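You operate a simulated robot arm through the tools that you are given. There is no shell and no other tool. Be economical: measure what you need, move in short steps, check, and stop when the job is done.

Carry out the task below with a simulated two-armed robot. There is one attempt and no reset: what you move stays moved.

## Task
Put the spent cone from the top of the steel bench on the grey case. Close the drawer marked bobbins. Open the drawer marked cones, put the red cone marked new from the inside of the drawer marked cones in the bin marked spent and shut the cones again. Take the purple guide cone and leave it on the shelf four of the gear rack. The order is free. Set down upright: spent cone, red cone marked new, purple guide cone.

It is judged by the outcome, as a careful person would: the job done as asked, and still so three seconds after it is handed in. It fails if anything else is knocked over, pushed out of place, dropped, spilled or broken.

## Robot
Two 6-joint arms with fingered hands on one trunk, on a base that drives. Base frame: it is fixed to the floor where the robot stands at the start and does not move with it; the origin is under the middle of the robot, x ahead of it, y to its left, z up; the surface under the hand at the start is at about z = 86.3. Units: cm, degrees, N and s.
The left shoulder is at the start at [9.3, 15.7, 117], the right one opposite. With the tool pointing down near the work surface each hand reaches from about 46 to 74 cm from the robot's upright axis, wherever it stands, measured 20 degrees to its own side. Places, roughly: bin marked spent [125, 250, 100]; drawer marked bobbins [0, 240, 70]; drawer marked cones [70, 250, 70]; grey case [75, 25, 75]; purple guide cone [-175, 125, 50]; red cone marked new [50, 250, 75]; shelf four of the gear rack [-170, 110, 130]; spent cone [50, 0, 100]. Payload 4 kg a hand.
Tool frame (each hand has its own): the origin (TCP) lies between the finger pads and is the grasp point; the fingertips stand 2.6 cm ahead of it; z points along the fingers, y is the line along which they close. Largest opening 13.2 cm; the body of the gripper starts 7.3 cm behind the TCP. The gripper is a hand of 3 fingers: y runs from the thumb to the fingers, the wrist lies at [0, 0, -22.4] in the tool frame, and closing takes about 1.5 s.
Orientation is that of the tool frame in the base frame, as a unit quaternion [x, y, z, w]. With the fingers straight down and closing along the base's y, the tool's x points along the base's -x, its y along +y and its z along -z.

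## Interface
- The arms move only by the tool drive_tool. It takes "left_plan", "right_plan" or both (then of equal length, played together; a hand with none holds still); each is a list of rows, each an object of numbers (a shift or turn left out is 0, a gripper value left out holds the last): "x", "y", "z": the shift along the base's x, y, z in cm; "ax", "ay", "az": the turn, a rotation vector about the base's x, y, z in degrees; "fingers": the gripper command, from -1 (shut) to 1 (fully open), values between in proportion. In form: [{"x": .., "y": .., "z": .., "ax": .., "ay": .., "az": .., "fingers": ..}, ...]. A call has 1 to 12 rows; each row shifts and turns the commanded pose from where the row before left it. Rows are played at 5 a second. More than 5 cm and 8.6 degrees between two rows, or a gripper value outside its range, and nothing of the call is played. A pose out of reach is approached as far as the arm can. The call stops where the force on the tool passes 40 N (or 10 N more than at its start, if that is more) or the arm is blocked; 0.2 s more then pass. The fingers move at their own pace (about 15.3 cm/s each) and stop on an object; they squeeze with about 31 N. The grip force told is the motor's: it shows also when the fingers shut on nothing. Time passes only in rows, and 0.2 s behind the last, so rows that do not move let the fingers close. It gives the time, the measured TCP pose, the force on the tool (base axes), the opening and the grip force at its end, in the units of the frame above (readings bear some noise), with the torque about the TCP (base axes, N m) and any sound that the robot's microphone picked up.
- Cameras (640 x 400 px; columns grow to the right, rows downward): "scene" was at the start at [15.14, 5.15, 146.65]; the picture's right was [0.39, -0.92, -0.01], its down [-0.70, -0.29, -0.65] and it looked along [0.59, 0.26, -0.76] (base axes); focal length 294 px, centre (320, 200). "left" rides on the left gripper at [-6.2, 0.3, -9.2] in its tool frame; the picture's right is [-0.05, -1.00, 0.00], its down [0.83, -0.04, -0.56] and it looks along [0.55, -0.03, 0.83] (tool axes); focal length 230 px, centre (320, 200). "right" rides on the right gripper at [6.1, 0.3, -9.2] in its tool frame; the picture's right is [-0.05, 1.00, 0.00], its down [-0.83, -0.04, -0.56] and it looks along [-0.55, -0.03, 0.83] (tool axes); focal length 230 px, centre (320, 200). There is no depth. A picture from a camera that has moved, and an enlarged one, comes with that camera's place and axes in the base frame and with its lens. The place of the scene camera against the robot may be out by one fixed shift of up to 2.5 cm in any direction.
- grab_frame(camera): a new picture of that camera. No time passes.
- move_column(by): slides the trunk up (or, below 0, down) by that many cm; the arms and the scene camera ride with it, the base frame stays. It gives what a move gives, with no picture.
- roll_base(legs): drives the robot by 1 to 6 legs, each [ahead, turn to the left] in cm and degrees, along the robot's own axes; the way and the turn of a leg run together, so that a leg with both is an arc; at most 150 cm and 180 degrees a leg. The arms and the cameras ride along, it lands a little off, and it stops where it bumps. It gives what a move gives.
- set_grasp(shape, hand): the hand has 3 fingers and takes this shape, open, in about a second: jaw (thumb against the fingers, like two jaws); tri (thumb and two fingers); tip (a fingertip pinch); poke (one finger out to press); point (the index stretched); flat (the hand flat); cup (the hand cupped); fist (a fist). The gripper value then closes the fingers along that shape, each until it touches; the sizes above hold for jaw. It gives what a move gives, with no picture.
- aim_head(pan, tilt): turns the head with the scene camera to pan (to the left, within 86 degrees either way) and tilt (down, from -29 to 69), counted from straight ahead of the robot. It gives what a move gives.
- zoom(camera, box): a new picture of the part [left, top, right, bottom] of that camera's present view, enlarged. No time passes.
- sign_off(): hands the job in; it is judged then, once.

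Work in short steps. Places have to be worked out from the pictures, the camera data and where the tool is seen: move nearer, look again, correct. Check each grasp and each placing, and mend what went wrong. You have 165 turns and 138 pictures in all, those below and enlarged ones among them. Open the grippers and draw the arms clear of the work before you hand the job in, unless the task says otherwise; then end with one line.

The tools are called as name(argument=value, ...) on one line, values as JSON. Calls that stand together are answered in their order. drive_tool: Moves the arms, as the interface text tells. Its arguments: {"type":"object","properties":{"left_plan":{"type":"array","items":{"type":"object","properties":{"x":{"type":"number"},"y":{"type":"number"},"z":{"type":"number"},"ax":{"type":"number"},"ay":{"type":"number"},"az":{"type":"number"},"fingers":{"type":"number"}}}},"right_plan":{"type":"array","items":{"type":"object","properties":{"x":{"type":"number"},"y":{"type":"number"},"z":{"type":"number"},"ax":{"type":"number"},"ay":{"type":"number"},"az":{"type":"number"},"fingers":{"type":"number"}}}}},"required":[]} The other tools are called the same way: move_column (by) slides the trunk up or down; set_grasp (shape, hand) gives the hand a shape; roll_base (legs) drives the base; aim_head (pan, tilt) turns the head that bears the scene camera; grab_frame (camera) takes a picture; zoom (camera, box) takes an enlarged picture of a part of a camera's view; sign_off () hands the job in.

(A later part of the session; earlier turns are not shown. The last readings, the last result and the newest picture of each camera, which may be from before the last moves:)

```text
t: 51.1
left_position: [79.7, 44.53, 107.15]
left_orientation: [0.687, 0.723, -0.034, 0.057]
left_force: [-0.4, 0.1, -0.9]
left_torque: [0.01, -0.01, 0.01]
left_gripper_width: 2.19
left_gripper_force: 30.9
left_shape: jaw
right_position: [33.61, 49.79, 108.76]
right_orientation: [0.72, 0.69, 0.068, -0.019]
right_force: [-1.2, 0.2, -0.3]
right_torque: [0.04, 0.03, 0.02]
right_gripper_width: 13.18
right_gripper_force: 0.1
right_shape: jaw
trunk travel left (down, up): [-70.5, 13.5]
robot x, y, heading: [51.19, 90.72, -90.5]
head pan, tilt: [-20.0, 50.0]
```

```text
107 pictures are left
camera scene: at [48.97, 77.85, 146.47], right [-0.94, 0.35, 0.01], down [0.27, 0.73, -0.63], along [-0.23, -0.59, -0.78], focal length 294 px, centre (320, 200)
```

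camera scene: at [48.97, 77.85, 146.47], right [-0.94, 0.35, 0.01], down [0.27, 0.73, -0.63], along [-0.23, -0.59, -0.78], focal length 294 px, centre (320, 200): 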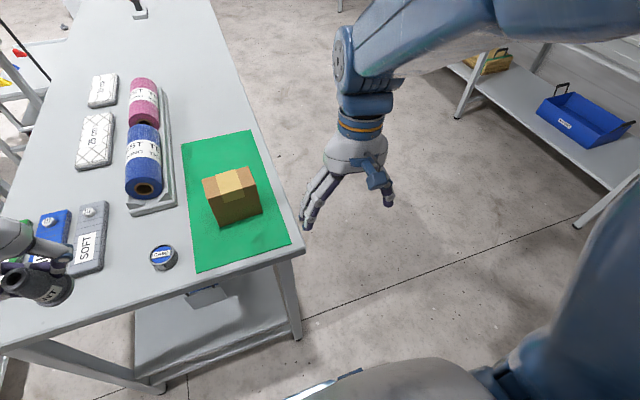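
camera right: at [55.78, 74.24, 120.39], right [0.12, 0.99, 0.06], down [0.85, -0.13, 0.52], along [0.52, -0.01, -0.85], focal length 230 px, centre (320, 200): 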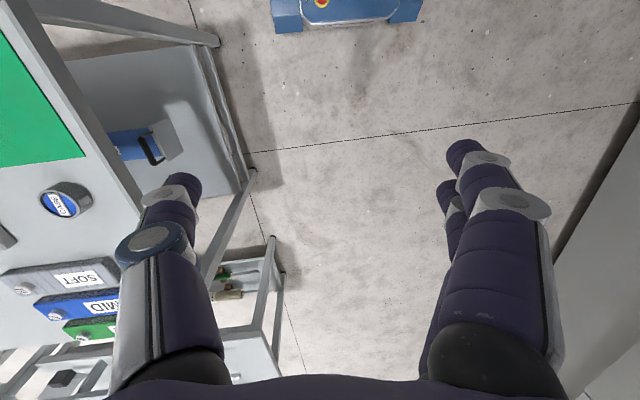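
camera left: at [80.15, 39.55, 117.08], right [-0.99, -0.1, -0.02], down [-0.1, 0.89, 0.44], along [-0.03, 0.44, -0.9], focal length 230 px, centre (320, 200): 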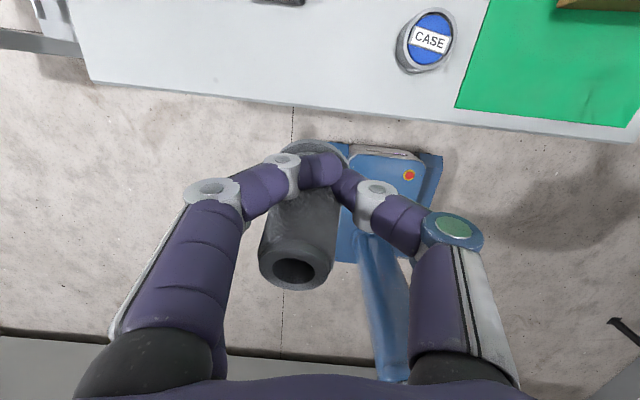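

The cone has tilted slightly in the grip. I aim the head at it for a side view.

aim_head(pan=20, tilt=45)

grab_frame(camera="scene")

drive_tool(left_plan=[{}])

```text
t: 52.2
left_position: [79.74, 47.08, 105.1]
left_orientation: [0.689, 0.724, -0.013, 0.037]
left_force: [0.0, 0.3, 0.5]
left_torque: [0.01, 0.02, 0.01]
left_gripper_width: 2.21
left_gripper_force: 31.2
left_shape: jaw
right_position: [33.64, 52.35, 107.1]
right_orientation: [0.72, 0.687, 0.088, -0.041]
right_force: [0.8, 0.4, 0.5]
right_torque: [0.03, -0.03, 0.05]
right_gripper_width: 13.18
right_gripper_force: 0.1
right_shape: jaw
trunk travel left (down, up): [-70.5, 13.5]
robot x, y, heading: [51.42, 91.24, -90.6]
head pan, tilt: [20.0, 45.0]
```

```text
106 pictures are left
camera scene: at [54.48, 77.31, 147.15], right [-0.94, -0.33, -0.01], down [-0.23, 0.68, -0.69], along [0.23, -0.65, -0.72], focal length 294 px, centre (320, 200)
```

scene: 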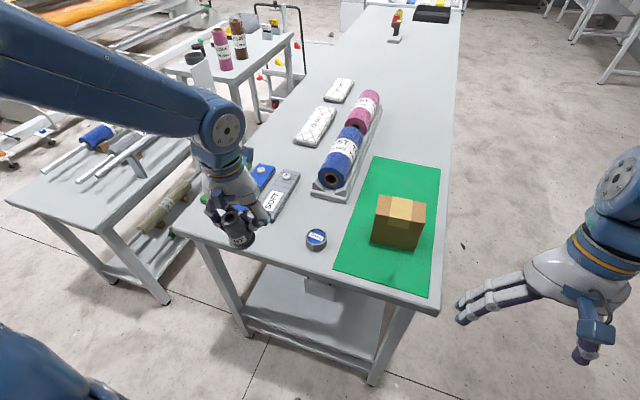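

```text
t: 52.8
left_position: [79.55, 49.98, 103.42]
left_orientation: [0.691, 0.722, 0.008, 0.017]
left_force: [0.0, 0.8, -1.1]
left_torque: [0.0, 0.03, 0.01]
left_gripper_width: 2.19
left_gripper_force: 30.9
left_shape: jaw
right_position: [33.74, 55.09, 105.68]
right_orientation: [0.719, 0.683, 0.108, -0.061]
right_force: [0.7, -0.1, -1.3]
right_torque: [-0.01, 0.0, 0.0]
right_gripper_width: 13.19
right_gripper_force: 0.1
right_shape: jaw
trunk travel left (down, up): [-70.5, 13.5]
robot x, y, heading: [51.73, 91.01, -91.1]
head pan, tilt: [20.0, 45.0]
stopped in row 1 (left hand): the arm was blocked; the commanded pose is now the measured one
```

The hands swung a bit after the drive; I check that they've come to rest and zoom on the cone.

drive_tool(left_plan=[{}, {}])

zoom(camera="scene", box=[170, 130, 350, 260])

grab_frame(camera="left")

```text
t: 53.6
left_position: [79.31, 52.67, 101.94]
left_orientation: [0.692, 0.721, 0.029, -0.002]
left_force: [0.6, -0.2, -1.5]
left_torque: [-0.01, 0.0, -0.01]
left_gripper_width: 2.18
left_gripper_force: 30.7
left_shape: jaw
right_position: [33.38, 57.87, 104.29]
right_orientation: [0.718, 0.68, 0.127, -0.081]
right_force: [0.4, -0.3, 0.1]
right_torque: [0.01, 0.02, -0.02]
right_gripper_width: 13.19
right_gripper_force: 0.1
right_shape: jaw
trunk travel left (down, up): [-70.5, 13.5]
robot x, y, heading: [51.77, 90.73, -90.8]
head pan, tilt: [20.0, 45.0]
stopped in row 2 (left hand): the arm was blocked; the commanded pose is now the measured one
```

```text
3.08 times, centred on (260, 195) of scene
camera zoom: at [54.43, 77.43, 147.15], right [-0.94, -0.33, -0.01], down [-0.23, 0.68, -0.69], along [0.23, -0.65, -0.72], focal length 904 px, centre (505, 215)
```

zoom: 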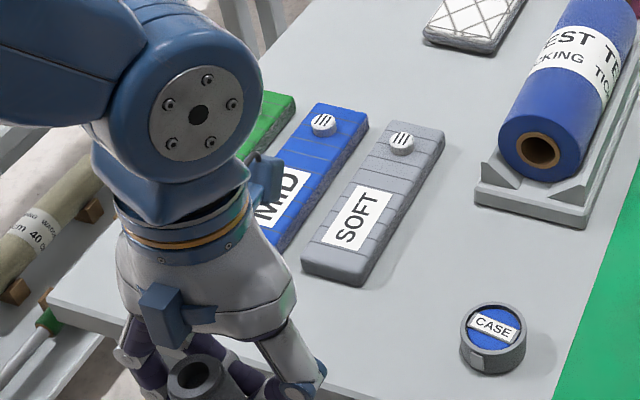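

```text
104 pictures are left
camera left: at [79.66, 46.08, 110.92], right [-0.99, -0.09, -0.04], down [-0.1, 0.8, 0.59], along [-0.02, 0.59, -0.81], focal length 230 px, centre (320, 200)
```

left: 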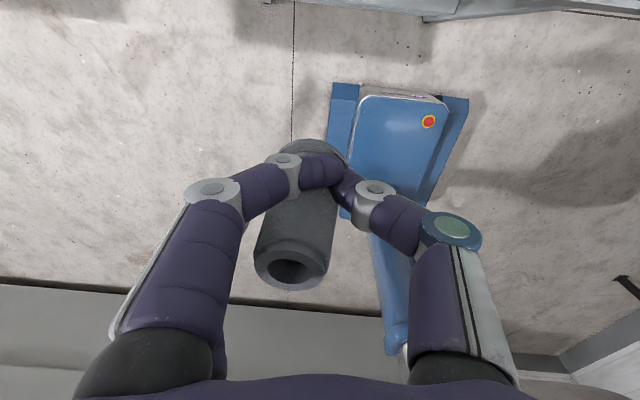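

The arm is drooping each time; I actively command it back up and outward to see that it follows.

drive_tool(left_plan=[{"z": 3, "y": -2}, {"z": 3, "y": -2}, {"z": 2, "y": -2}, {}, {}])

drive_tool(left_plan=[{}, {}, {}])

```text
t: 54.8
left_position: [79.14, 44.47, 110.86]
left_orientation: [0.691, 0.722, 0.005, 0.021]
left_force: [-0.8, 0.4, -0.7]
left_torque: [-0.02, 0.01, 0.02]
left_gripper_width: 2.19
left_gripper_force: 30.9
left_shape: jaw
left hand out of reach, approached as far as the arm can: row 1
right_position: [33.48, 57.56, 104.39]
right_orientation: [0.717, 0.68, 0.128, -0.08]
right_force: [0.1, -0.1, 0.7]
right_torque: [-0.01, -0.01, -0.03]
right_gripper_width: 13.22
right_gripper_force: 0.1
right_shape: jaw
trunk travel left (down, up): [-70.5, 13.5]
robot x, y, heading: [51.64, 90.88, -90.6]
head pan, tilt: [20.0, 45.0]
```

```text
t: 55.6
left_position: [79.01, 44.46, 110.87]
left_orientation: [0.691, 0.722, 0.004, 0.022]
left_force: [-0.4, 0.3, -1.3]
left_torque: [-0.02, 0.01, -0.01]
left_gripper_width: 2.17
left_gripper_force: 30.8
left_shape: jaw
right_position: [33.39, 57.6, 104.36]
right_orientation: [0.718, 0.68, 0.127, -0.079]
right_force: [0.4, -0.7, 0.0]
right_torque: [0.0, 0.03, 0.01]
right_gripper_width: 13.22
right_gripper_force: 0.1
right_shape: jaw
trunk travel left (down, up): [-70.5, 13.5]
robot x, y, heading: [51.62, 91.11, -90.8]
head pan, tilt: [20.0, 45.0]
```

It follows and holds now. I check the cone's posture.

grab_frame(camera="left")

zoom(camera="scene", box=[170, 130, 350, 260])

grab_frame(camera="right")

```text
103 pictures are left
camera left: at [79.43, 38.49, 120.33], right [-0.99, -0.1, -0.03], down [-0.1, 0.84, 0.53], along [-0.02, 0.53, -0.85], focal length 230 px, centre (320, 200)
```

left: 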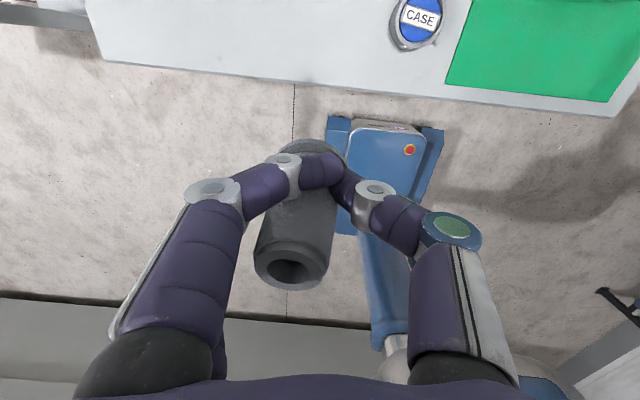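

```text
3.08 times, centred on (260, 195) of scene
camera zoom: at [54.35, 77.33, 147.15], right [-0.94, -0.33, -0.01], down [-0.23, 0.68, -0.69], along [0.23, -0.65, -0.72], focal length 904 px, centre (505, 215)
```

zoom: 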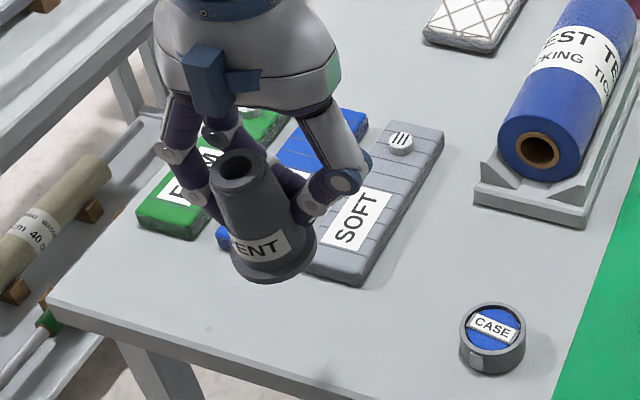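

```text
101 pictures are left
camera right: at [33.24, 60.82, 114.89], right [0.99, -0.11, 0.04], down [-0.12, -0.95, 0.28], along [0.01, -0.29, -0.96], focal length 230 px, centre (320, 200)
```

right: 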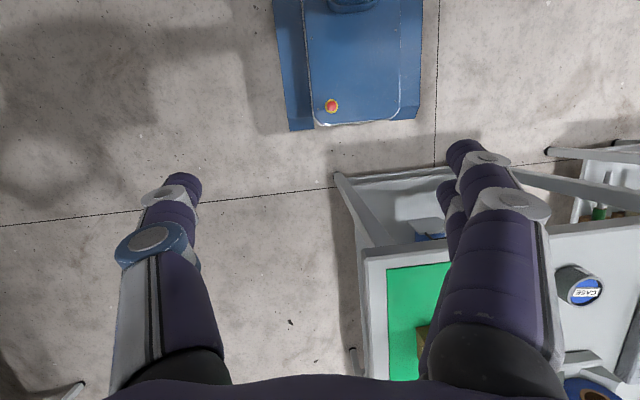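

The cone leans about 14° in the grip (top toward +x, slightly +y). I rotate the hand to right it while moving above the case.

drive_tool(left_plan=[{"x": -2.2, "y": -2.5, "ax": 1.3, "ay": -3.2}, {"x": -2.2, "y": -2.5, "ax": 1.3, "ay": -3.2}, {"x": -2.2, "y": -2.5, "ax": 1.3, "ay": -3.2}, {"x": -2.2, "y": -2.5, "ax": 1.3, "ay": -3.2}, {"z": -3}, {}, {}])

grab_frame(camera="left")

zoom(camera="scene", box=[210, 130, 390, 260])

```text
t: 57.2
left_position: [70.49, 34.25, 108.0]
left_orientation: [0.686, 0.715, 0.112, 0.073]
left_force: [0.0, -0.3, -1.0]
left_torque: [0.0, 0.0, 0.0]
left_gripper_width: 2.18
left_gripper_force: 31.0
left_shape: jaw
right_position: [33.35, 57.54, 104.38]
right_orientation: [0.718, 0.679, 0.129, -0.08]
right_force: [-0.1, 0.8, -0.3]
right_torque: [0.02, 0.01, -0.02]
right_gripper_width: 13.2
right_gripper_force: 0.1
right_shape: jaw
trunk travel left (down, up): [-70.5, 13.5]
robot x, y, heading: [51.87, 91.06, -90.7]
head pan, tilt: [20.0, 45.0]
```

```text
100 pictures are left
camera left: at [68.84, 27.55, 116.71], right [-0.96, -0.09, -0.26], down [-0.23, 0.79, 0.56], along [0.16, 0.6, -0.78], focal length 230 px, centre (320, 200)
```

left: 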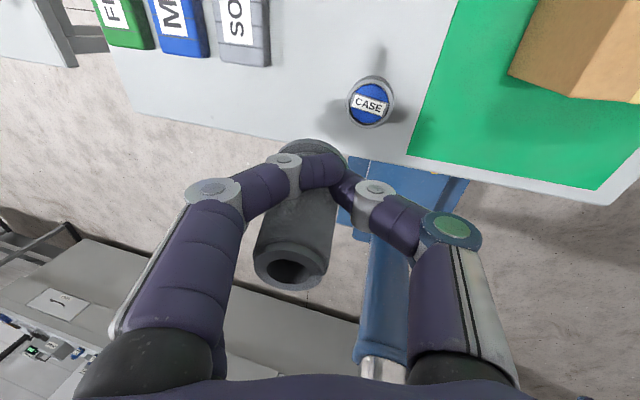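

```text
3.08 times, centred on (300, 195) of scene
camera zoom: at [54.3, 77.26, 147.14], right [-0.94, -0.33, -0.01], down [-0.23, 0.68, -0.69], along [0.23, -0.65, -0.72], focal length 904 px, centre (382, 215)
```

zoom: 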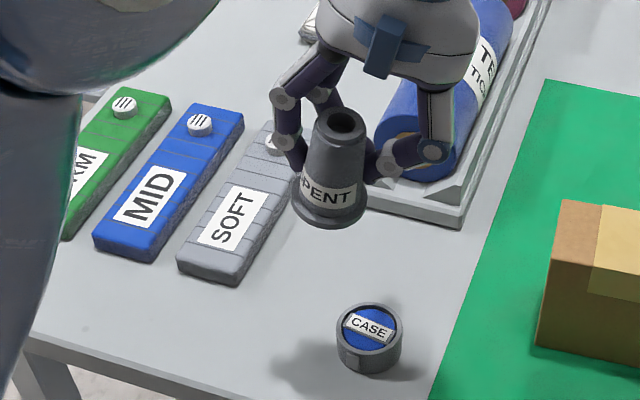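

Compared with the true vertical in the scene view, I over-corrected: the cone now leans ~11° toward −x. I turn most of it back.

drive_tool(left_plan=[{"ay": 3.6, "ax": -0.6}, {"ay": 3.6, "ax": -0.6}, {"ay": 3.4, "ax": -0.6}, {}, {}])

grab_frame(camera="left")

zoom(camera="scene", box=[210, 130, 390, 260])

```text
t: 58.4
left_position: [70.5, 34.47, 108.14]
left_orientation: [0.693, 0.72, 0.037, 0.017]
left_force: [-0.6, 0.1, -0.4]
left_torque: [-0.01, 0.01, 0.0]
left_gripper_width: 2.16
left_gripper_force: 30.9
left_shape: jaw
right_position: [33.41, 57.52, 104.21]
right_orientation: [0.717, 0.68, 0.128, -0.08]
right_force: [1.2, 0.2, 0.1]
right_torque: [0.0, -0.02, -0.03]
right_gripper_width: 13.18
right_gripper_force: 0.0
right_shape: jaw
trunk travel left (down, up): [-70.5, 13.5]
robot x, y, heading: [51.64, 90.61, -90.8]
head pan, tilt: [20.0, 45.0]
```

```text
98 pictures are left
camera left: at [70.53, 27.91, 117.36], right [-0.99, -0.09, -0.08], down [-0.12, 0.81, 0.57], along [0.01, 0.58, -0.82], focal length 230 px, centre (320, 200)
```

left: 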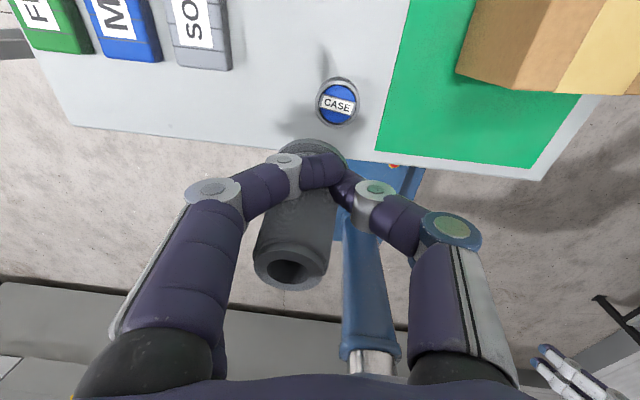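

```text
3.08 times, centred on (300, 195) of scene
camera zoom: at [54.36, 77.31, 147.15], right [-0.94, -0.33, -0.01], down [-0.23, 0.68, -0.69], along [0.23, -0.65, -0.72], focal length 904 px, centre (382, 215)
```

zoom: 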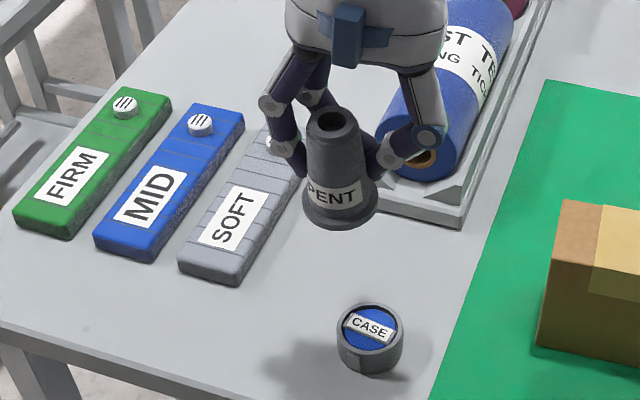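

The cone is now upright; its base is ≈[71.4, 35.0, 103], so it needs about x −1.3, y −1.0 to be over the case. I shift and lower most of the way.

drive_tool(left_plan=[{"x": -1.3, "y": -1.0}, {"z": -4}, {"z": -4}, {"z": -2}, {}, {}])

grab_frame(camera="left")

zoom(camera="scene", box=[250, 150, 390, 260])

```text
t: 59.8
left_position: [69.56, 33.4, 98.32]
left_orientation: [0.693, 0.719, 0.037, 0.018]
left_force: [-0.3, -0.1, -1.0]
left_torque: [-0.01, 0.01, 0.01]
left_gripper_width: 2.18
left_gripper_force: 30.5
left_shape: jaw
right_position: [33.34, 57.56, 104.43]
right_orientation: [0.717, 0.681, 0.128, -0.08]
right_force: [0.2, -0.2, 0.1]
right_torque: [0.0, 0.01, 0.0]
right_gripper_width: 13.2
right_gripper_force: 0.1
right_shape: jaw
trunk travel left (down, up): [-70.5, 13.5]
robot x, y, heading: [51.93, 90.61, -90.7]
head pan, tilt: [20.0, 45.0]
```

```text
96 pictures are left
camera left: at [69.38, 26.87, 107.3], right [-0.99, -0.09, -0.08], down [-0.12, 0.81, 0.57], along [0.01, 0.58, -0.82], focal length 230 px, centre (320, 200)
```

left: 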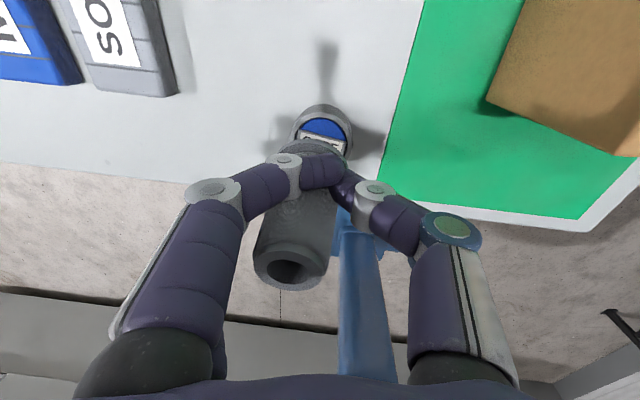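

```text
3.64 times, centred on (320, 205) of scene
camera zoom: at [54.35, 77.31, 147.15], right [-0.94, -0.33, -0.01], down [-0.23, 0.68, -0.69], along [0.23, -0.65, -0.72], focal length 1068 px, centre (320, 182)
```

zoom: 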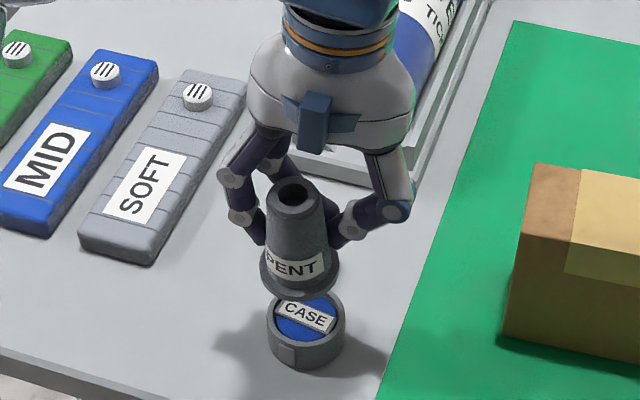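

The cone is nearly aligned above the case; a tiny correction (x −0.2, y +0.3) and lower slowly, watching for contact.

drive_tool(left_plan=[{"x": -0.2, "y": 0.3, "z": -1}, {"z": -1}, {"z": -1}, {}, {}])

zoom(camera="scene", box=[250, 150, 390, 260])

zoom(camera="left", box=[240, 70, 420, 300])

```text
t: 61.0
left_position: [69.11, 33.81, 95.23]
left_orientation: [0.693, 0.72, 0.036, 0.018]
left_force: [-0.4, 0.1, -1.0]
left_torque: [-0.01, -0.03, 0.01]
left_gripper_width: 2.17
left_gripper_force: 31.0
left_shape: jaw
right_position: [33.44, 57.56, 104.38]
right_orientation: [0.717, 0.68, 0.127, -0.08]
right_force: [-0.3, 0.2, 0.0]
right_torque: [-0.05, 0.01, 0.01]
right_gripper_width: 13.19
right_gripper_force: 0.1
right_shape: jaw
trunk travel left (down, up): [-70.5, 13.5]
robot x, y, heading: [51.42, 91.02, -90.7]
head pan, tilt: [20.0, 45.0]
```

```text
3.64 times, centred on (320, 205) of scene
camera zoom: at [54.36, 77.32, 147.15], right [-0.94, -0.33, -0.01], down [-0.23, 0.68, -0.69], along [0.23, -0.65, -0.72], focal length 1068 px, centre (320, 182)
```

zoom: 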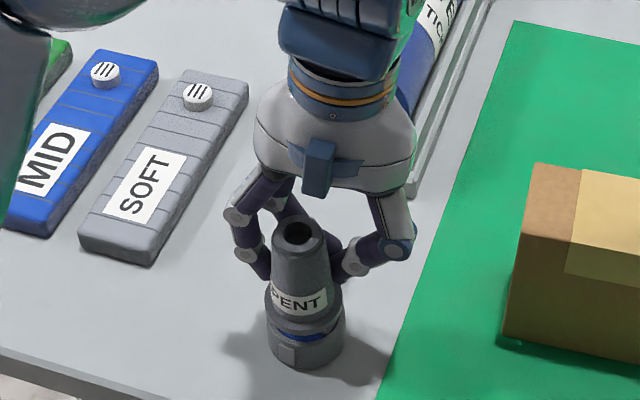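

```text
1.74 times, centred on (330, 185) of left
camera zoom: at [69.04, 27.24, 104.36], right [-0.99, -0.09, -0.08], down [-0.12, 0.81, 0.57], along [0.01, 0.58, -0.82], focal length 400 px, centre (303, 226)
```

zoom: 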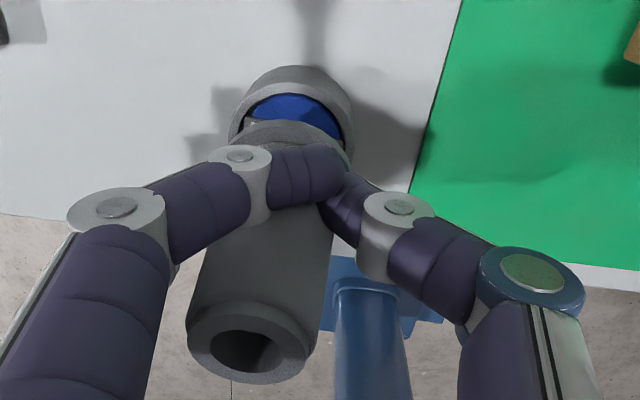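

Alignment looks good from the scene; I lower in fine steps to feel contact.

drive_tool(left_plan=[{"z": -0.4}, {}, {"z": -0.4}, {}, {}])

zoom(camera="scene", box=[280, 180, 350, 250])

```text
t: 62.2
left_position: [69.12, 33.79, 94.51]
left_orientation: [0.693, 0.72, 0.036, 0.019]
left_force: [0.3, 0.1, -0.2]
left_torque: [-0.01, 0.01, 0.0]
left_gripper_width: 2.2
left_gripper_force: 30.5
left_shape: jaw
right_position: [33.47, 57.61, 104.32]
right_orientation: [0.717, 0.68, 0.128, -0.08]
right_force: [-0.7, 0.0, -0.2]
right_torque: [0.01, -0.02, -0.02]
right_gripper_width: 13.19
right_gripper_force: 0.0
right_shape: jaw
trunk travel left (down, up): [-70.5, 13.5]
robot x, y, heading: [51.08, 91.21, -90.4]
head pan, tilt: [20.0, 45.0]
```

```text
5.71 times, centred on (315, 215) of scene
camera zoom: at [54.36, 77.33, 147.15], right [-0.94, -0.33, -0.01], down [-0.23, 0.68, -0.69], along [0.23, -0.65, -0.72], focal length 1679 px, centre (349, 114)
```

zoom: 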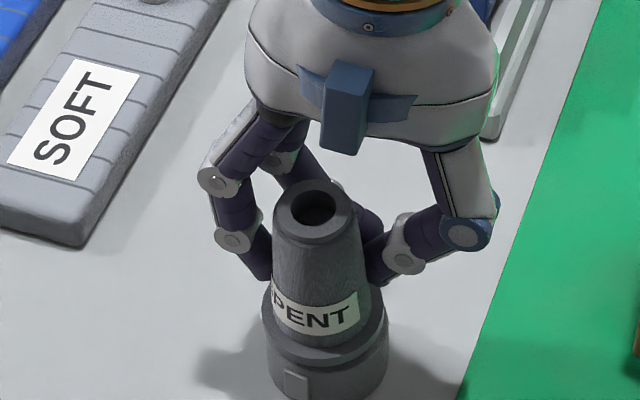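

The weight reading dropped (contact is near). I check the alignment from the hand camera.

zoom(camera="left", box=[250, 80, 400, 200])

zoom(camera="scene", box=[285, 205, 345, 255])

```text
3.33 times, centred on (325, 140) of left
camera zoom: at [69.04, 27.25, 103.62], right [-0.99, -0.09, -0.08], down [-0.12, 0.81, 0.57], along [0.01, 0.58, -0.82], focal length 767 px, centre (303, 400)
```

zoom: 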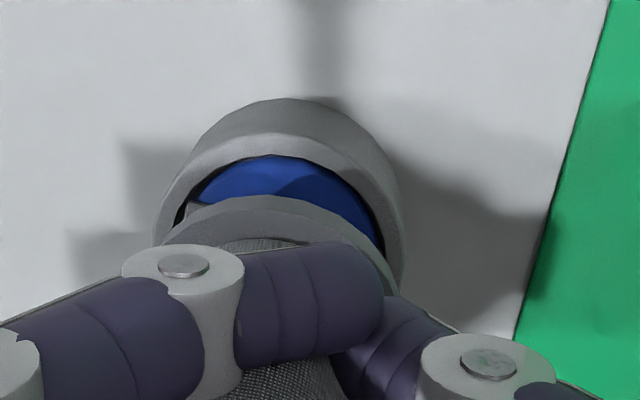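

```text
8.00 times, centred on (315, 230) of scene
camera zoom: at [54.36, 77.33, 147.15], right [-0.94, -0.33, -0.01], down [-0.23, 0.68, -0.69], along [0.23, -0.65, -0.72], focal length 2350 px, centre (360, -40)
```

zoom: 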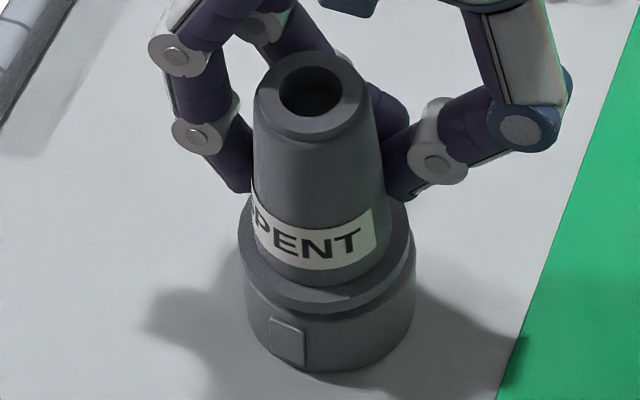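

From the hand camera the flange sits about 0.8 cm too far toward +y. I lift slightly, shift −0.8 in y, and lower again.

drive_tool(left_plan=[{"z": 0.6}, {"y": -0.4}, {"y": -0.4}, {}, {}])

drive_tool(left_plan=[{"z": -0.3}, {"z": -0.3}, {}, {}])

zoom(camera="left", box=[250, 80, 400, 200])

zoom(camera="scene", box=[285, 205, 345, 255])

```text
t: 63.4
left_position: [69.05, 32.94, 94.98]
left_orientation: [0.693, 0.72, 0.038, 0.017]
left_force: [0.4, 0.3, -0.3]
left_torque: [-0.01, -0.03, 0.0]
left_gripper_width: 2.19
left_gripper_force: 30.8
left_shape: jaw
right_position: [33.55, 57.54, 104.34]
right_orientation: [0.717, 0.68, 0.128, -0.08]
right_force: [-0.2, -0.3, 0.2]
right_torque: [0.03, -0.02, 0.02]
right_gripper_width: 13.22
right_gripper_force: 0.0
right_shape: jaw
trunk travel left (down, up): [-70.5, 13.5]
robot x, y, heading: [51.72, 90.95, -90.8]
head pan, tilt: [20.0, 45.0]
```

```text
t: 64.4
left_position: [69.02, 32.96, 94.49]
left_orientation: [0.692, 0.721, 0.036, 0.018]
left_force: [1.0, -0.1, -0.7]
left_torque: [-0.02, 0.01, 0.03]
left_gripper_width: 2.16
left_gripper_force: 31.0
left_shape: jaw
right_position: [33.48, 57.65, 104.4]
right_orientation: [0.717, 0.68, 0.127, -0.08]
right_force: [-0.7, -0.2, 0.2]
right_torque: [0.02, 0.01, 0.03]
right_gripper_width: 13.2
right_gripper_force: 0.0
right_shape: jaw
trunk travel left (down, up): [-70.5, 13.5]
robot x, y, heading: [51.7, 90.64, -90.4]
head pan, tilt: [20.0, 45.0]
```

```text
3.33 times, centred on (325, 140) of left
camera zoom: at [69.08, 26.45, 103.58], right [-0.99, -0.09, -0.08], down [-0.12, 0.81, 0.57], along [0.01, 0.58, -0.82], focal length 767 px, centre (303, 400)
```

zoom: 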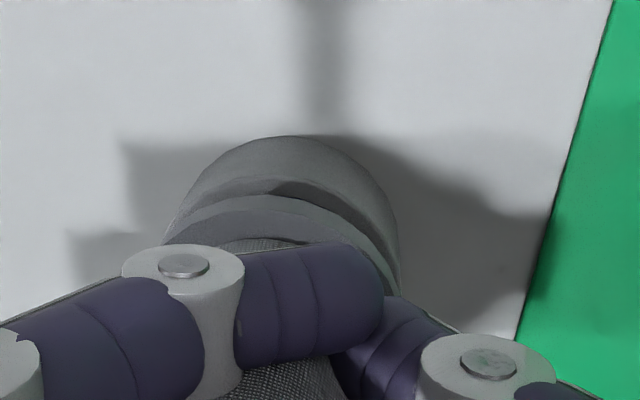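

```text
8.00 times, centred on (315, 230) of scene
camera zoom: at [54.36, 77.32, 147.15], right [-0.94, -0.33, -0.01], down [-0.23, 0.68, -0.69], along [0.23, -0.65, -0.72], focal length 2350 px, centre (360, -40)
```

zoom: 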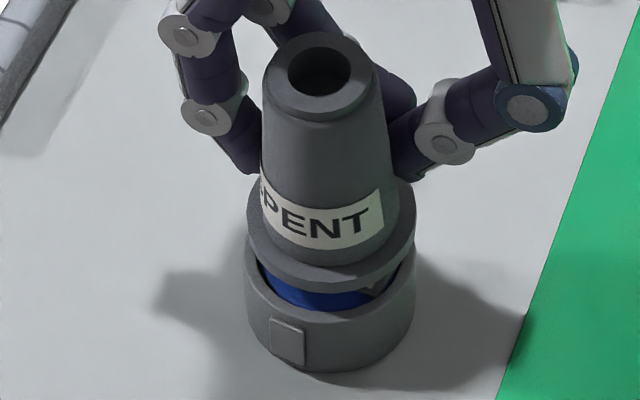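

Now both views agree: aligned, with a gap of about 1.2 cm. I lower on.

drive_tool(left_plan=[{"z": -0.5}, {"z": -0.4}, {}, {}])

drive_tool(left_plan=[{"z": -0.3}, {}, {}])

zoom(camera="scene", box=[285, 205, 345, 255])

zoom(camera="left", box=[250, 80, 400, 200])

```text
t: 65.4
left_position: [69.16, 33.01, 93.61]
left_orientation: [0.693, 0.72, 0.038, 0.018]
left_force: [0.5, -0.5, -0.8]
left_torque: [0.0, 0.0, -0.01]
left_gripper_width: 2.16
left_gripper_force: 30.8
left_shape: jaw
right_position: [33.53, 57.54, 104.39]
right_orientation: [0.717, 0.68, 0.127, -0.08]
right_force: [-0.2, -0.3, 0.0]
right_torque: [-0.01, -0.01, 0.0]
right_gripper_width: 13.17
right_gripper_force: 0.0
right_shape: jaw
trunk travel left (down, up): [-70.5, 13.5]
robot x, y, heading: [51.59, 91.12, -90.8]
head pan, tilt: [20.0, 45.0]
```

```text
t: 66.2
left_position: [69.11, 32.98, 93.13]
left_orientation: [0.692, 0.721, 0.036, 0.017]
left_force: [0.2, -1.1, 0.8]
left_torque: [0.05, -0.06, -0.01]
left_gripper_width: 2.18
left_gripper_force: 30.8
left_shape: jaw
right_position: [33.38, 57.64, 104.45]
right_orientation: [0.717, 0.68, 0.128, -0.081]
right_force: [-0.7, -0.3, -0.6]
right_torque: [-0.02, -0.01, -0.02]
right_gripper_width: 13.19
right_gripper_force: 0.1
right_shape: jaw
trunk travel left (down, up): [-70.5, 13.5]
robot x, y, heading: [51.58, 90.61, -90.5]
head pan, tilt: [20.0, 45.0]
```

```text
8.00 times, centred on (315, 230) of scene
camera zoom: at [54.35, 77.34, 147.15], right [-0.94, -0.33, -0.01], down [-0.23, 0.68, -0.69], along [0.23, -0.65, -0.72], focal length 2350 px, centre (360, -40)
```

zoom: 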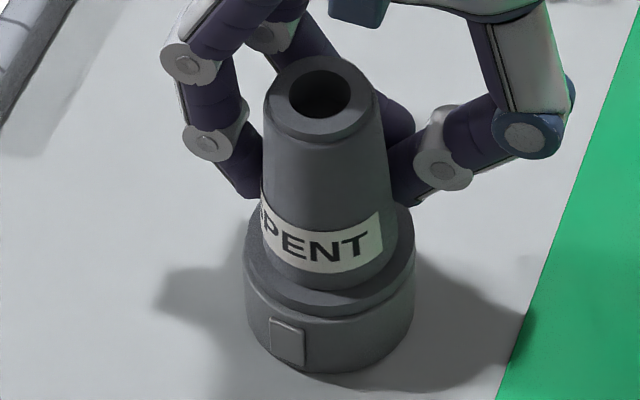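

```text
3.33 times, centred on (325, 140) of left
camera zoom: at [69.1, 26.47, 102.39], right [-0.99, -0.09, -0.08], down [-0.12, 0.81, 0.57], along [0.01, 0.58, -0.82], focal length 767 px, centre (303, 400)
```

zoom: 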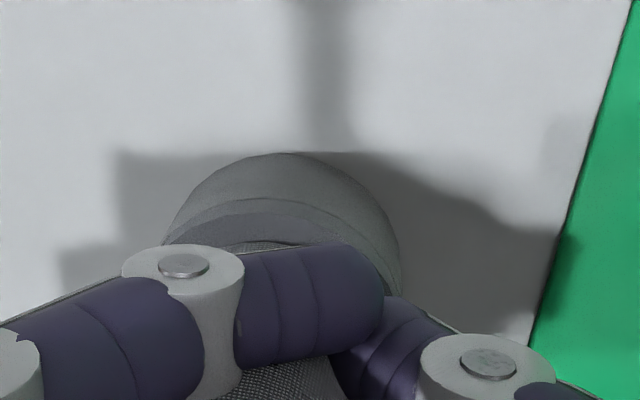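

The flange sits flush on the case with light contact. I press 0.2 cm more and open gently in steps.

drive_tool(left_plan=[{"z": -0.2}, {}, {"fingers": -0.6}, {}, {"fingers": -0.4}, {}, {"fingers": -0.2}, {}, {"fingers": 0.0}, {}, {}])

zoom(camera="scene", box=[270, 180, 360, 255])

```text
t: 68.6
left_position: [69.08, 32.98, 93.12]
left_orientation: [0.693, 0.72, 0.037, 0.019]
left_force: [0.1, 0.3, -0.3]
left_torque: [0.02, 0.03, 0.02]
left_gripper_width: 6.53
left_gripper_force: 0.1
left_shape: jaw
right_position: [33.45, 57.59, 104.49]
right_orientation: [0.717, 0.68, 0.127, -0.08]
right_force: [-0.5, 0.5, 0.2]
right_torque: [-0.02, 0.0, 0.02]
right_gripper_width: 13.2
right_gripper_force: 0.1
right_shape: jaw
trunk travel left (down, up): [-70.5, 13.5]
robot x, y, heading: [51.75, 90.8, -90.6]
head pan, tilt: [20.0, 45.0]
```

```text
5.33 times, centred on (315, 218) of scene
camera zoom: at [54.36, 77.33, 147.15], right [-0.94, -0.33, -0.01], down [-0.23, 0.68, -0.69], along [0.23, -0.65, -0.72], focal length 1567 px, centre (347, 107)
```

zoom: 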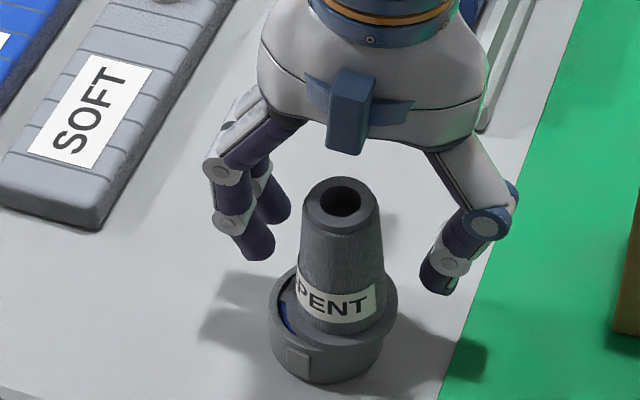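

The cone stands on the case, about half a centimetre off centre but upright and stable. I raise the hand straight up and check.

drive_tool(left_plan=[{"z": 2}, {"z": 3}, {"z": 4}, {"z": 4}, {"z": 4}, {}, {}])

zoom(camera="scene", box=[270, 180, 360, 255])

grab_frame(camera="left")

```text
t: 70.2
left_position: [69.28, 33.09, 109.85]
left_orientation: [0.693, 0.72, 0.036, 0.018]
left_force: [0.7, 0.2, -0.6]
left_torque: [-0.02, -0.04, 0.01]
left_gripper_width: 6.54
left_gripper_force: 0.1
left_shape: jaw
right_position: [33.44, 57.65, 104.41]
right_orientation: [0.717, 0.68, 0.127, -0.08]
right_force: [-0.5, 0.2, 0.1]
right_torque: [0.0, -0.05, -0.04]
right_gripper_width: 13.21
right_gripper_force: 0.1
right_shape: jaw
trunk travel left (down, up): [-70.5, 13.5]
robot x, y, heading: [51.77, 91.1, -90.6]
head pan, tilt: [20.0, 45.0]
```

```text
5.33 times, centred on (315, 218) of scene
camera zoom: at [54.35, 77.34, 147.15], right [-0.94, -0.33, -0.01], down [-0.23, 0.68, -0.69], along [0.23, -0.65, -0.72], focal length 1567 px, centre (347, 107)
```

zoom: 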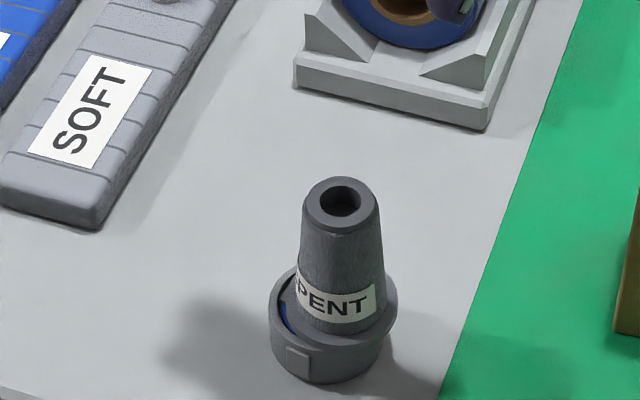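

```text
83 pictures are left
camera left: at [69.27, 26.65, 119.04], right [-0.99, -0.09, -0.08], down [-0.12, 0.81, 0.57], along [0.01, 0.58, -0.82], focal length 230 px, centre (320, 200)
```

left: 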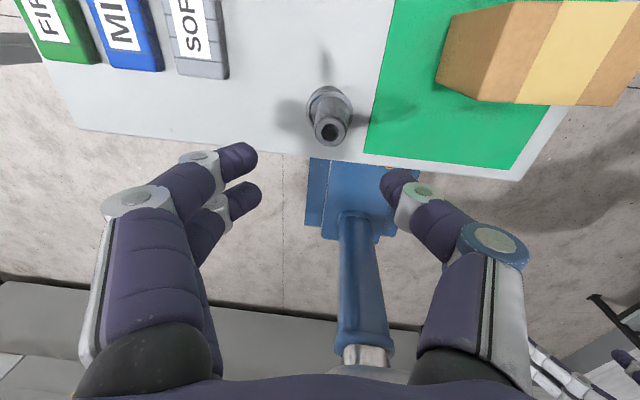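

The spent cone is done. Next the drawers: I back away from the bench, turn to face the cabinets and look.

roll_base(legs=[[-35, 0]])

roll_base(legs=[[0, 90], [0, 90]])

aim_head(pan=20, tilt=30)

grab_frame(camera="scene")

```text
t: 72.5
left_position: [70.28, 67.57, 109.82]
left_orientation: [0.688, 0.725, 0.037, 0.017]
left_force: [-0.6, 0.3, 0.2]
left_torque: [0.0, -0.02, 0.02]
left_gripper_width: 6.55
left_gripper_force: 0.0
left_shape: jaw
right_position: [34.12, 91.45, 104.53]
right_orientation: [0.712, 0.686, 0.127, -0.079]
right_force: [-0.3, 4.8, -1.8]
right_torque: [-0.31, 0.04, 0.01]
right_gripper_width: 13.19
right_gripper_force: 0.0
right_shape: jaw
trunk travel left (down, up): [-70.5, 13.5]
robot x, y, heading: [51.83, 124.73, -90.1]
head pan, tilt: [20.0, 45.0]
```

```text
t: 79.9
left_position: [53.81, 180.1, 112.95]
left_orientation: [-0.586, 0.809, 0.04, -0.01]
left_force: [-0.8, 0.2, 0.4]
left_torque: [0.0, 0.0, 0.0]
left_gripper_width: 6.6
left_gripper_force: 0.1
left_shape: jaw
right_position: [79.39, 144.22, 101.99]
right_orientation: [-0.53, 0.822, -0.085, -0.19]
right_force: [0.2, -0.4, -0.2]
right_torque: [-0.03, 0.02, 0.03]
right_gripper_width: 13.2
right_gripper_force: 0.1
right_shape: jaw
trunk travel left (down, up): [-70.5, 13.5]
robot x, y, heading: [53.35, 124.69, 68.6]
head pan, tilt: [20.0, 45.0]
stopped in leg 2: the robot was blocked; the commanded pose is now the measured one
```

```text
t: 80.7
left_position: [53.71, 180.15, 112.92]
left_orientation: [-0.585, 0.81, 0.039, -0.01]
left_force: [-0.2, 0.3, 0.3]
left_torque: [0.02, -0.03, -0.03]
left_gripper_width: 6.6
left_gripper_force: 0.1
left_shape: jaw
right_position: [79.34, 144.3, 102.09]
right_orientation: [-0.53, 0.822, -0.085, -0.189]
right_force: [0.0, -0.8, 1.7]
right_torque: [-0.01, -0.01, 0.01]
right_gripper_width: 13.18
right_gripper_force: 0.1
right_shape: jaw
trunk travel left (down, up): [-70.5, 13.5]
robot x, y, heading: [53.29, 124.2, 68.8]
head pan, tilt: [20.0, 30.0]
```

```text
82 pictures are left
camera scene: at [56.7, 142.8, 149.4], right [1.0, -0.02, -0.01], down [-0.02, -0.52, -0.86], along [0.02, 0.86, -0.52], focal length 294 px, centre (320, 200)
```

scene: 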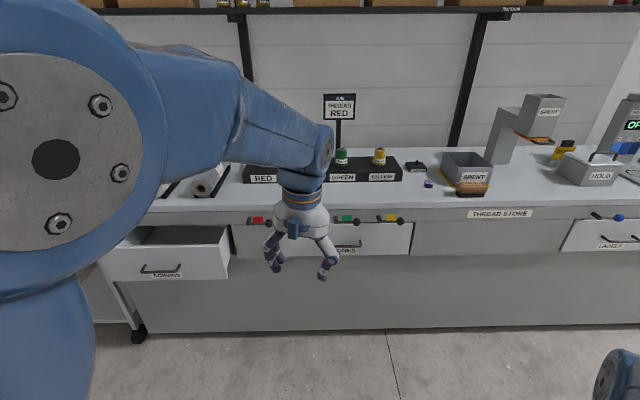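

The bobbins drawer (open, left), the cones drawer (middle) and two things marked SPENT are in view. First I straighten the right arm, which has drifted in close to the chest.

drive_tool(right_plan=[{"x": 1, "y": 2.5, "z": 0.5, "ax": 2.5, "ay": -1.6}, {"x": 1, "y": 2.5, "z": 0.5, "ax": 2.5, "ay": -1.6}, {"x": 1, "y": 2.5, "z": 0.5, "ax": 2.5, "ay": -1.6}, {"x": 1, "y": 2.5, "z": 0.5, "ax": 2.5, "ay": -1.6}, {"x": 1, "y": 2.5, "z": 0.5, "ax": 2.5, "ay": -1.6}, {"x": 1, "y": 2.5, "z": 0.5, "ax": 2.5, "ay": -1.6}, {"x": 1, "y": 2.5, "z": 0.5, "ax": 2.5, "ay": -1.6}, {"x": 1, "y": 2.5, "z": 0.5, "ax": 2.5, "ay": -1.6}, {}, {}])

roll_base(legs=[[0, 70], [35, 0]])

```text
t: 82.9
left_position: [53.72, 180.2, 112.8]
left_orientation: [-0.585, 0.81, 0.039, -0.009]
left_force: [1.1, -0.4, 0.6]
left_torque: [-0.01, 0.0, 0.0]
left_gripper_width: 6.59
left_gripper_force: 0.0
left_shape: jaw
right_position: [88.0, 165.94, 107.2]
right_orientation: [-0.544, 0.838, 0.022, 0.03]
right_force: [0.8, -0.2, 0.2]
right_torque: [0.03, 0.02, 0.0]
right_gripper_width: 13.18
right_gripper_force: 0.1
right_shape: jaw
right hand out of reach, approached as far as the arm can: row 1
trunk travel left (down, up): [-70.5, 13.5]
robot x, y, heading: [53.49, 124.69, 68.7]
head pan, tilt: [20.0, 30.0]
```

```text
t: 88.5
left_position: [-25.53, 164.13, 112.72]
left_orientation: [0.949, -0.314, -0.025, 0.031]
left_force: [0.0, -0.2, -0.9]
left_torque: [0.06, 0.02, 0.01]
left_gripper_width: 6.6
left_gripper_force: 0.0
left_shape: jaw
right_position: [-1.08, 192.21, 107.18]
right_orientation: [0.932, -0.361, -0.034, -0.011]
right_force: [-0.1, 0.0, -0.1]
right_torque: [0.01, 0.0, -0.03]
right_gripper_width: 13.21
right_gripper_force: 0.1
right_shape: jaw
trunk travel left (down, up): [-70.5, 13.5]
robot x, y, heading: [27.26, 146.11, 140.2]
head pan, tilt: [20.0, 30.0]
```

Driving works cleanly now. I move to about [12, 178] facing the cabinets, then look.

roll_base(legs=[[0, -25], [30, 0], [0, -25]])

aim_head(pan=5, tilt=52)

grab_frame(camera="scene")

```text
t: 93.2
left_position: [-6.45, 223.0, 113.62]
left_orientation: [0.732, -0.68, -0.043, 0.012]
left_force: [0.5, 0.0, 0.3]
left_torque: [-0.01, 0.01, 0.02]
left_gripper_width: 6.59
left_gripper_force: 0.1
left_shape: jaw
right_position: [30.73, 222.78, 107.95]
right_orientation: [-0.696, 0.717, 0.032, 0.031]
right_force: [-0.9, 0.1, -0.6]
right_torque: [-0.05, 0.02, 0.03]
right_gripper_width: 13.22
right_gripper_force: 0.1
right_shape: jaw
trunk travel left (down, up): [-70.5, 13.5]
robot x, y, heading: [13.7, 173.43, 90.8]
head pan, tilt: [20.0, 30.0]
```

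```text
t: 94.1
left_position: [-6.47, 220.69, 114.17]
left_orientation: [0.731, -0.681, -0.046, 0.009]
left_force: [0.1, 0.5, -0.5]
left_torque: [0.02, -0.02, 0.02]
left_gripper_width: 6.59
left_gripper_force: 0.1
left_shape: jaw
right_position: [30.91, 220.62, 108.88]
right_orientation: [-0.695, 0.717, 0.041, 0.038]
right_force: [1.4, -0.5, 0.8]
right_torque: [0.01, -0.02, 0.03]
right_gripper_width: 13.23
right_gripper_force: 0.0
right_shape: jaw
trunk travel left (down, up): [-70.5, 13.5]
robot x, y, heading: [13.88, 173.01, 90.5]
head pan, tilt: [5.0, 52.0]
```

```text
81 pictures are left
camera scene: at [13.32, 190.16, 146.24], right [0.99, 0.1, 0.0], down [0.08, -0.79, -0.6], along [-0.06, 0.6, -0.8], focal length 294 px, centre (320, 200)
```

scene: 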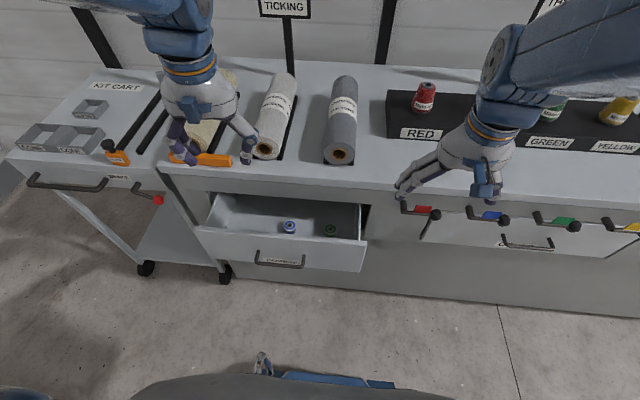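

The bobbins drawer front is at y≈224 (centre x≈−2), open about 13 cm. I back up a bit, close the left fingers and lower the trunk so the left hand is at drawer height.

roll_base(legs=[[-9, 0]])

drive_tool(left_plan=[{"fingers": -1, "x": 2}, {"x": 2}, {}, {}])

move_column(by=-42)

aim_head(pan=5, tilt=35)

grab_frame(camera="scene")

```text
t: 95.2
left_position: [-6.41, 211.7, 114.43]
left_orientation: [0.731, -0.68, -0.049, 0.005]
left_force: [1.4, 0.6, -0.3]
left_torque: [-0.05, 0.0, 0.0]
left_gripper_width: 6.61
left_gripper_force: 0.1
left_shape: jaw
right_position: [30.84, 211.47, 108.84]
right_orientation: [-0.695, 0.717, 0.039, 0.036]
right_force: [-1.1, -0.7, -0.4]
right_torque: [0.03, -0.01, 0.01]
right_gripper_width: 13.2
right_gripper_force: 0.1
right_shape: jaw
trunk travel left (down, up): [-70.5, 13.5]
robot x, y, heading: [13.82, 164.44, 91.1]
head pan, tilt: [5.0, 52.0]
```

```text
t: 96.2
left_position: [-2.48, 214.24, 113.24]
left_orientation: [0.732, -0.68, -0.041, 0.013]
left_force: [0.5, -0.9, -0.1]
left_torque: [0.05, -0.02, 0.01]
left_gripper_width: 0.01
left_gripper_force: 31.1
left_shape: jaw
right_position: [30.86, 213.92, 107.82]
right_orientation: [-0.695, 0.718, 0.032, 0.029]
right_force: [0.1, -0.7, -0.2]
right_torque: [0.07, 0.01, -0.02]
right_gripper_width: 13.2
right_gripper_force: 0.1
right_shape: jaw
trunk travel left (down, up): [-70.5, 13.5]
robot x, y, heading: [14.44, 164.14, 90.9]
head pan, tilt: [5.0, 52.0]
```

```text
refused: -42 is not a number from -40 to 40
```

```text
t: 97.0
left_position: [-2.73, 214.2, 113.19]
left_orientation: [0.732, -0.68, -0.042, 0.012]
left_force: [0.8, 1.2, -0.4]
left_torque: [-0.04, 0.0, -0.02]
left_gripper_width: 0.01
left_gripper_force: 31.0
left_shape: jaw
right_position: [31.05, 213.88, 107.84]
right_orientation: [-0.695, 0.718, 0.031, 0.03]
right_force: [-0.5, -0.2, -0.2]
right_torque: [-0.07, 0.0, -0.01]
right_gripper_width: 13.19
right_gripper_force: 0.1
right_shape: jaw
trunk travel left (down, up): [-70.5, 13.5]
robot x, y, heading: [14.63, 164.22, 91.1]
head pan, tilt: [5.0, 35.0]
```

```text
80 pictures are left
camera scene: at [13.29, 183.5, 148.5], right [0.99, 0.1, 0.0], down [0.06, -0.59, -0.8], along [-0.08, 0.8, -0.59], focal length 294 px, centre (320, 200)
```

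scene: 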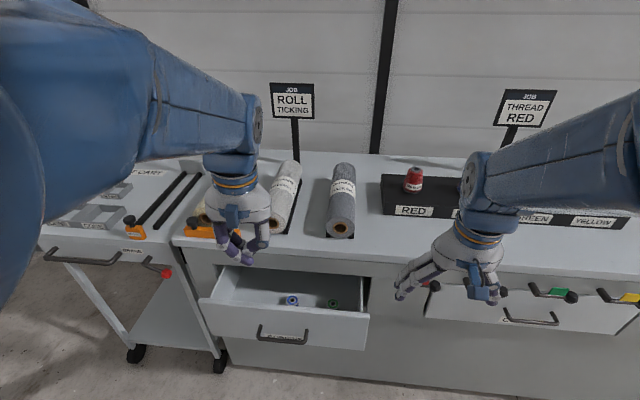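

The column step limit is 40; I lower it by 40 and look.

move_column(by=-40)

grab_frame(camera="scene")

```text
t: 100.8
left_position: [-2.67, 213.55, 73.58]
left_orientation: [0.732, -0.679, -0.044, 0.01]
left_force: [-0.1, 0.5, 0.2]
left_torque: [0.01, 0.03, 0.0]
left_gripper_width: 0.02
left_gripper_force: 31.4
left_shape: jaw
right_position: [31.05, 213.19, 68.04]
right_orientation: [-0.695, 0.718, 0.032, 0.032]
right_force: [0.8, 0.4, -0.2]
right_torque: [-0.03, -0.01, 0.0]
right_gripper_width: 13.18
right_gripper_force: 0.0
right_shape: jaw
trunk travel left (down, up): [-30.5, 53.5]
robot x, y, heading: [14.55, 164.37, 90.9]
head pan, tilt: [5.0, 35.0]
```

```text
79 pictures are left
camera scene: at [13.32, 181.93, 108.62], right [0.99, 0.1, 0.0], down [0.06, -0.59, -0.81], along [-0.08, 0.8, -0.59], focal length 294 px, centre (320, 200)
```

scene: 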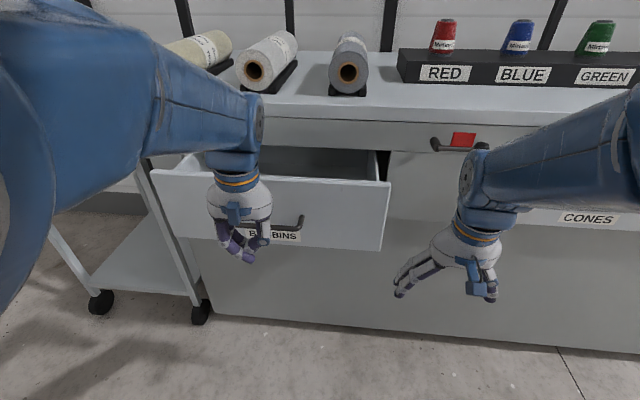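

The left hand is in front of the drawer. I lower it 3 cm, drive 8 cm closer, then push gently.

drive_tool(left_plan=[{"z": -1.5, "x": 1}, {"z": -1.5, "x": 1}, {}])

roll_base(legs=[[7, 0]])

drive_tool(left_plan=[{"y": 1}, {"y": 1}, {"y": 1}, {"y": 1}, {"y": 1}, {"y": 1}, {}])

```text
t: 101.6
left_position: [-0.56, 213.51, 70.88]
left_orientation: [0.732, -0.68, -0.042, 0.008]
left_force: [-0.3, 0.1, -0.4]
left_torque: [-0.02, 0.01, -0.01]
left_gripper_width: 0.0
left_gripper_force: 31.0
left_shape: jaw
right_position: [30.92, 213.12, 67.99]
right_orientation: [-0.694, 0.718, 0.033, 0.031]
right_force: [-0.3, 0.1, -0.6]
right_torque: [0.01, 0.02, -0.02]
right_gripper_width: 13.18
right_gripper_force: 0.1
right_shape: jaw
trunk travel left (down, up): [-30.5, 53.5]
robot x, y, heading: [13.85, 164.28, 91.0]
head pan, tilt: [5.0, 35.0]
```

```text
t: 102.6
left_position: [-0.58, 220.82, 70.65]
left_orientation: [0.732, -0.68, -0.04, 0.009]
left_force: [0.3, 0.6, 3.1]
left_torque: [0.08, -0.04, 0.02]
left_gripper_width: 0.0
left_gripper_force: 30.5
left_shape: jaw
right_position: [30.82, 220.5, 67.96]
right_orientation: [-0.695, 0.718, 0.034, 0.032]
right_force: [-0.4, -0.2, -0.4]
right_torque: [0.04, 0.02, -0.03]
right_gripper_width: 13.2
right_gripper_force: 0.0
right_shape: jaw
trunk travel left (down, up): [-30.5, 53.5]
robot x, y, heading: [14.22, 171.49, 91.2]
head pan, tilt: [5.0, 35.0]
```

```text
t: 104.2
left_position: [-1.01, 225.58, 71.57]
left_orientation: [0.733, -0.678, -0.048, 0.002]
left_force: [0.1, -0.4, 0.9]
left_torque: [0.01, 0.0, 0.03]
left_gripper_width: 0.01
left_gripper_force: 31.4
left_shape: jaw
right_position: [30.87, 219.26, 68.83]
right_orientation: [-0.694, 0.718, 0.04, 0.038]
right_force: [-0.2, -0.3, 0.4]
right_torque: [0.0, 0.0, 0.02]
right_gripper_width: 13.21
right_gripper_force: 0.0
right_shape: jaw
trunk travel left (down, up): [-30.5, 53.5]
robot x, y, heading: [14.28, 171.61, 91.1]
head pan, tilt: [5.0, 35.0]
```

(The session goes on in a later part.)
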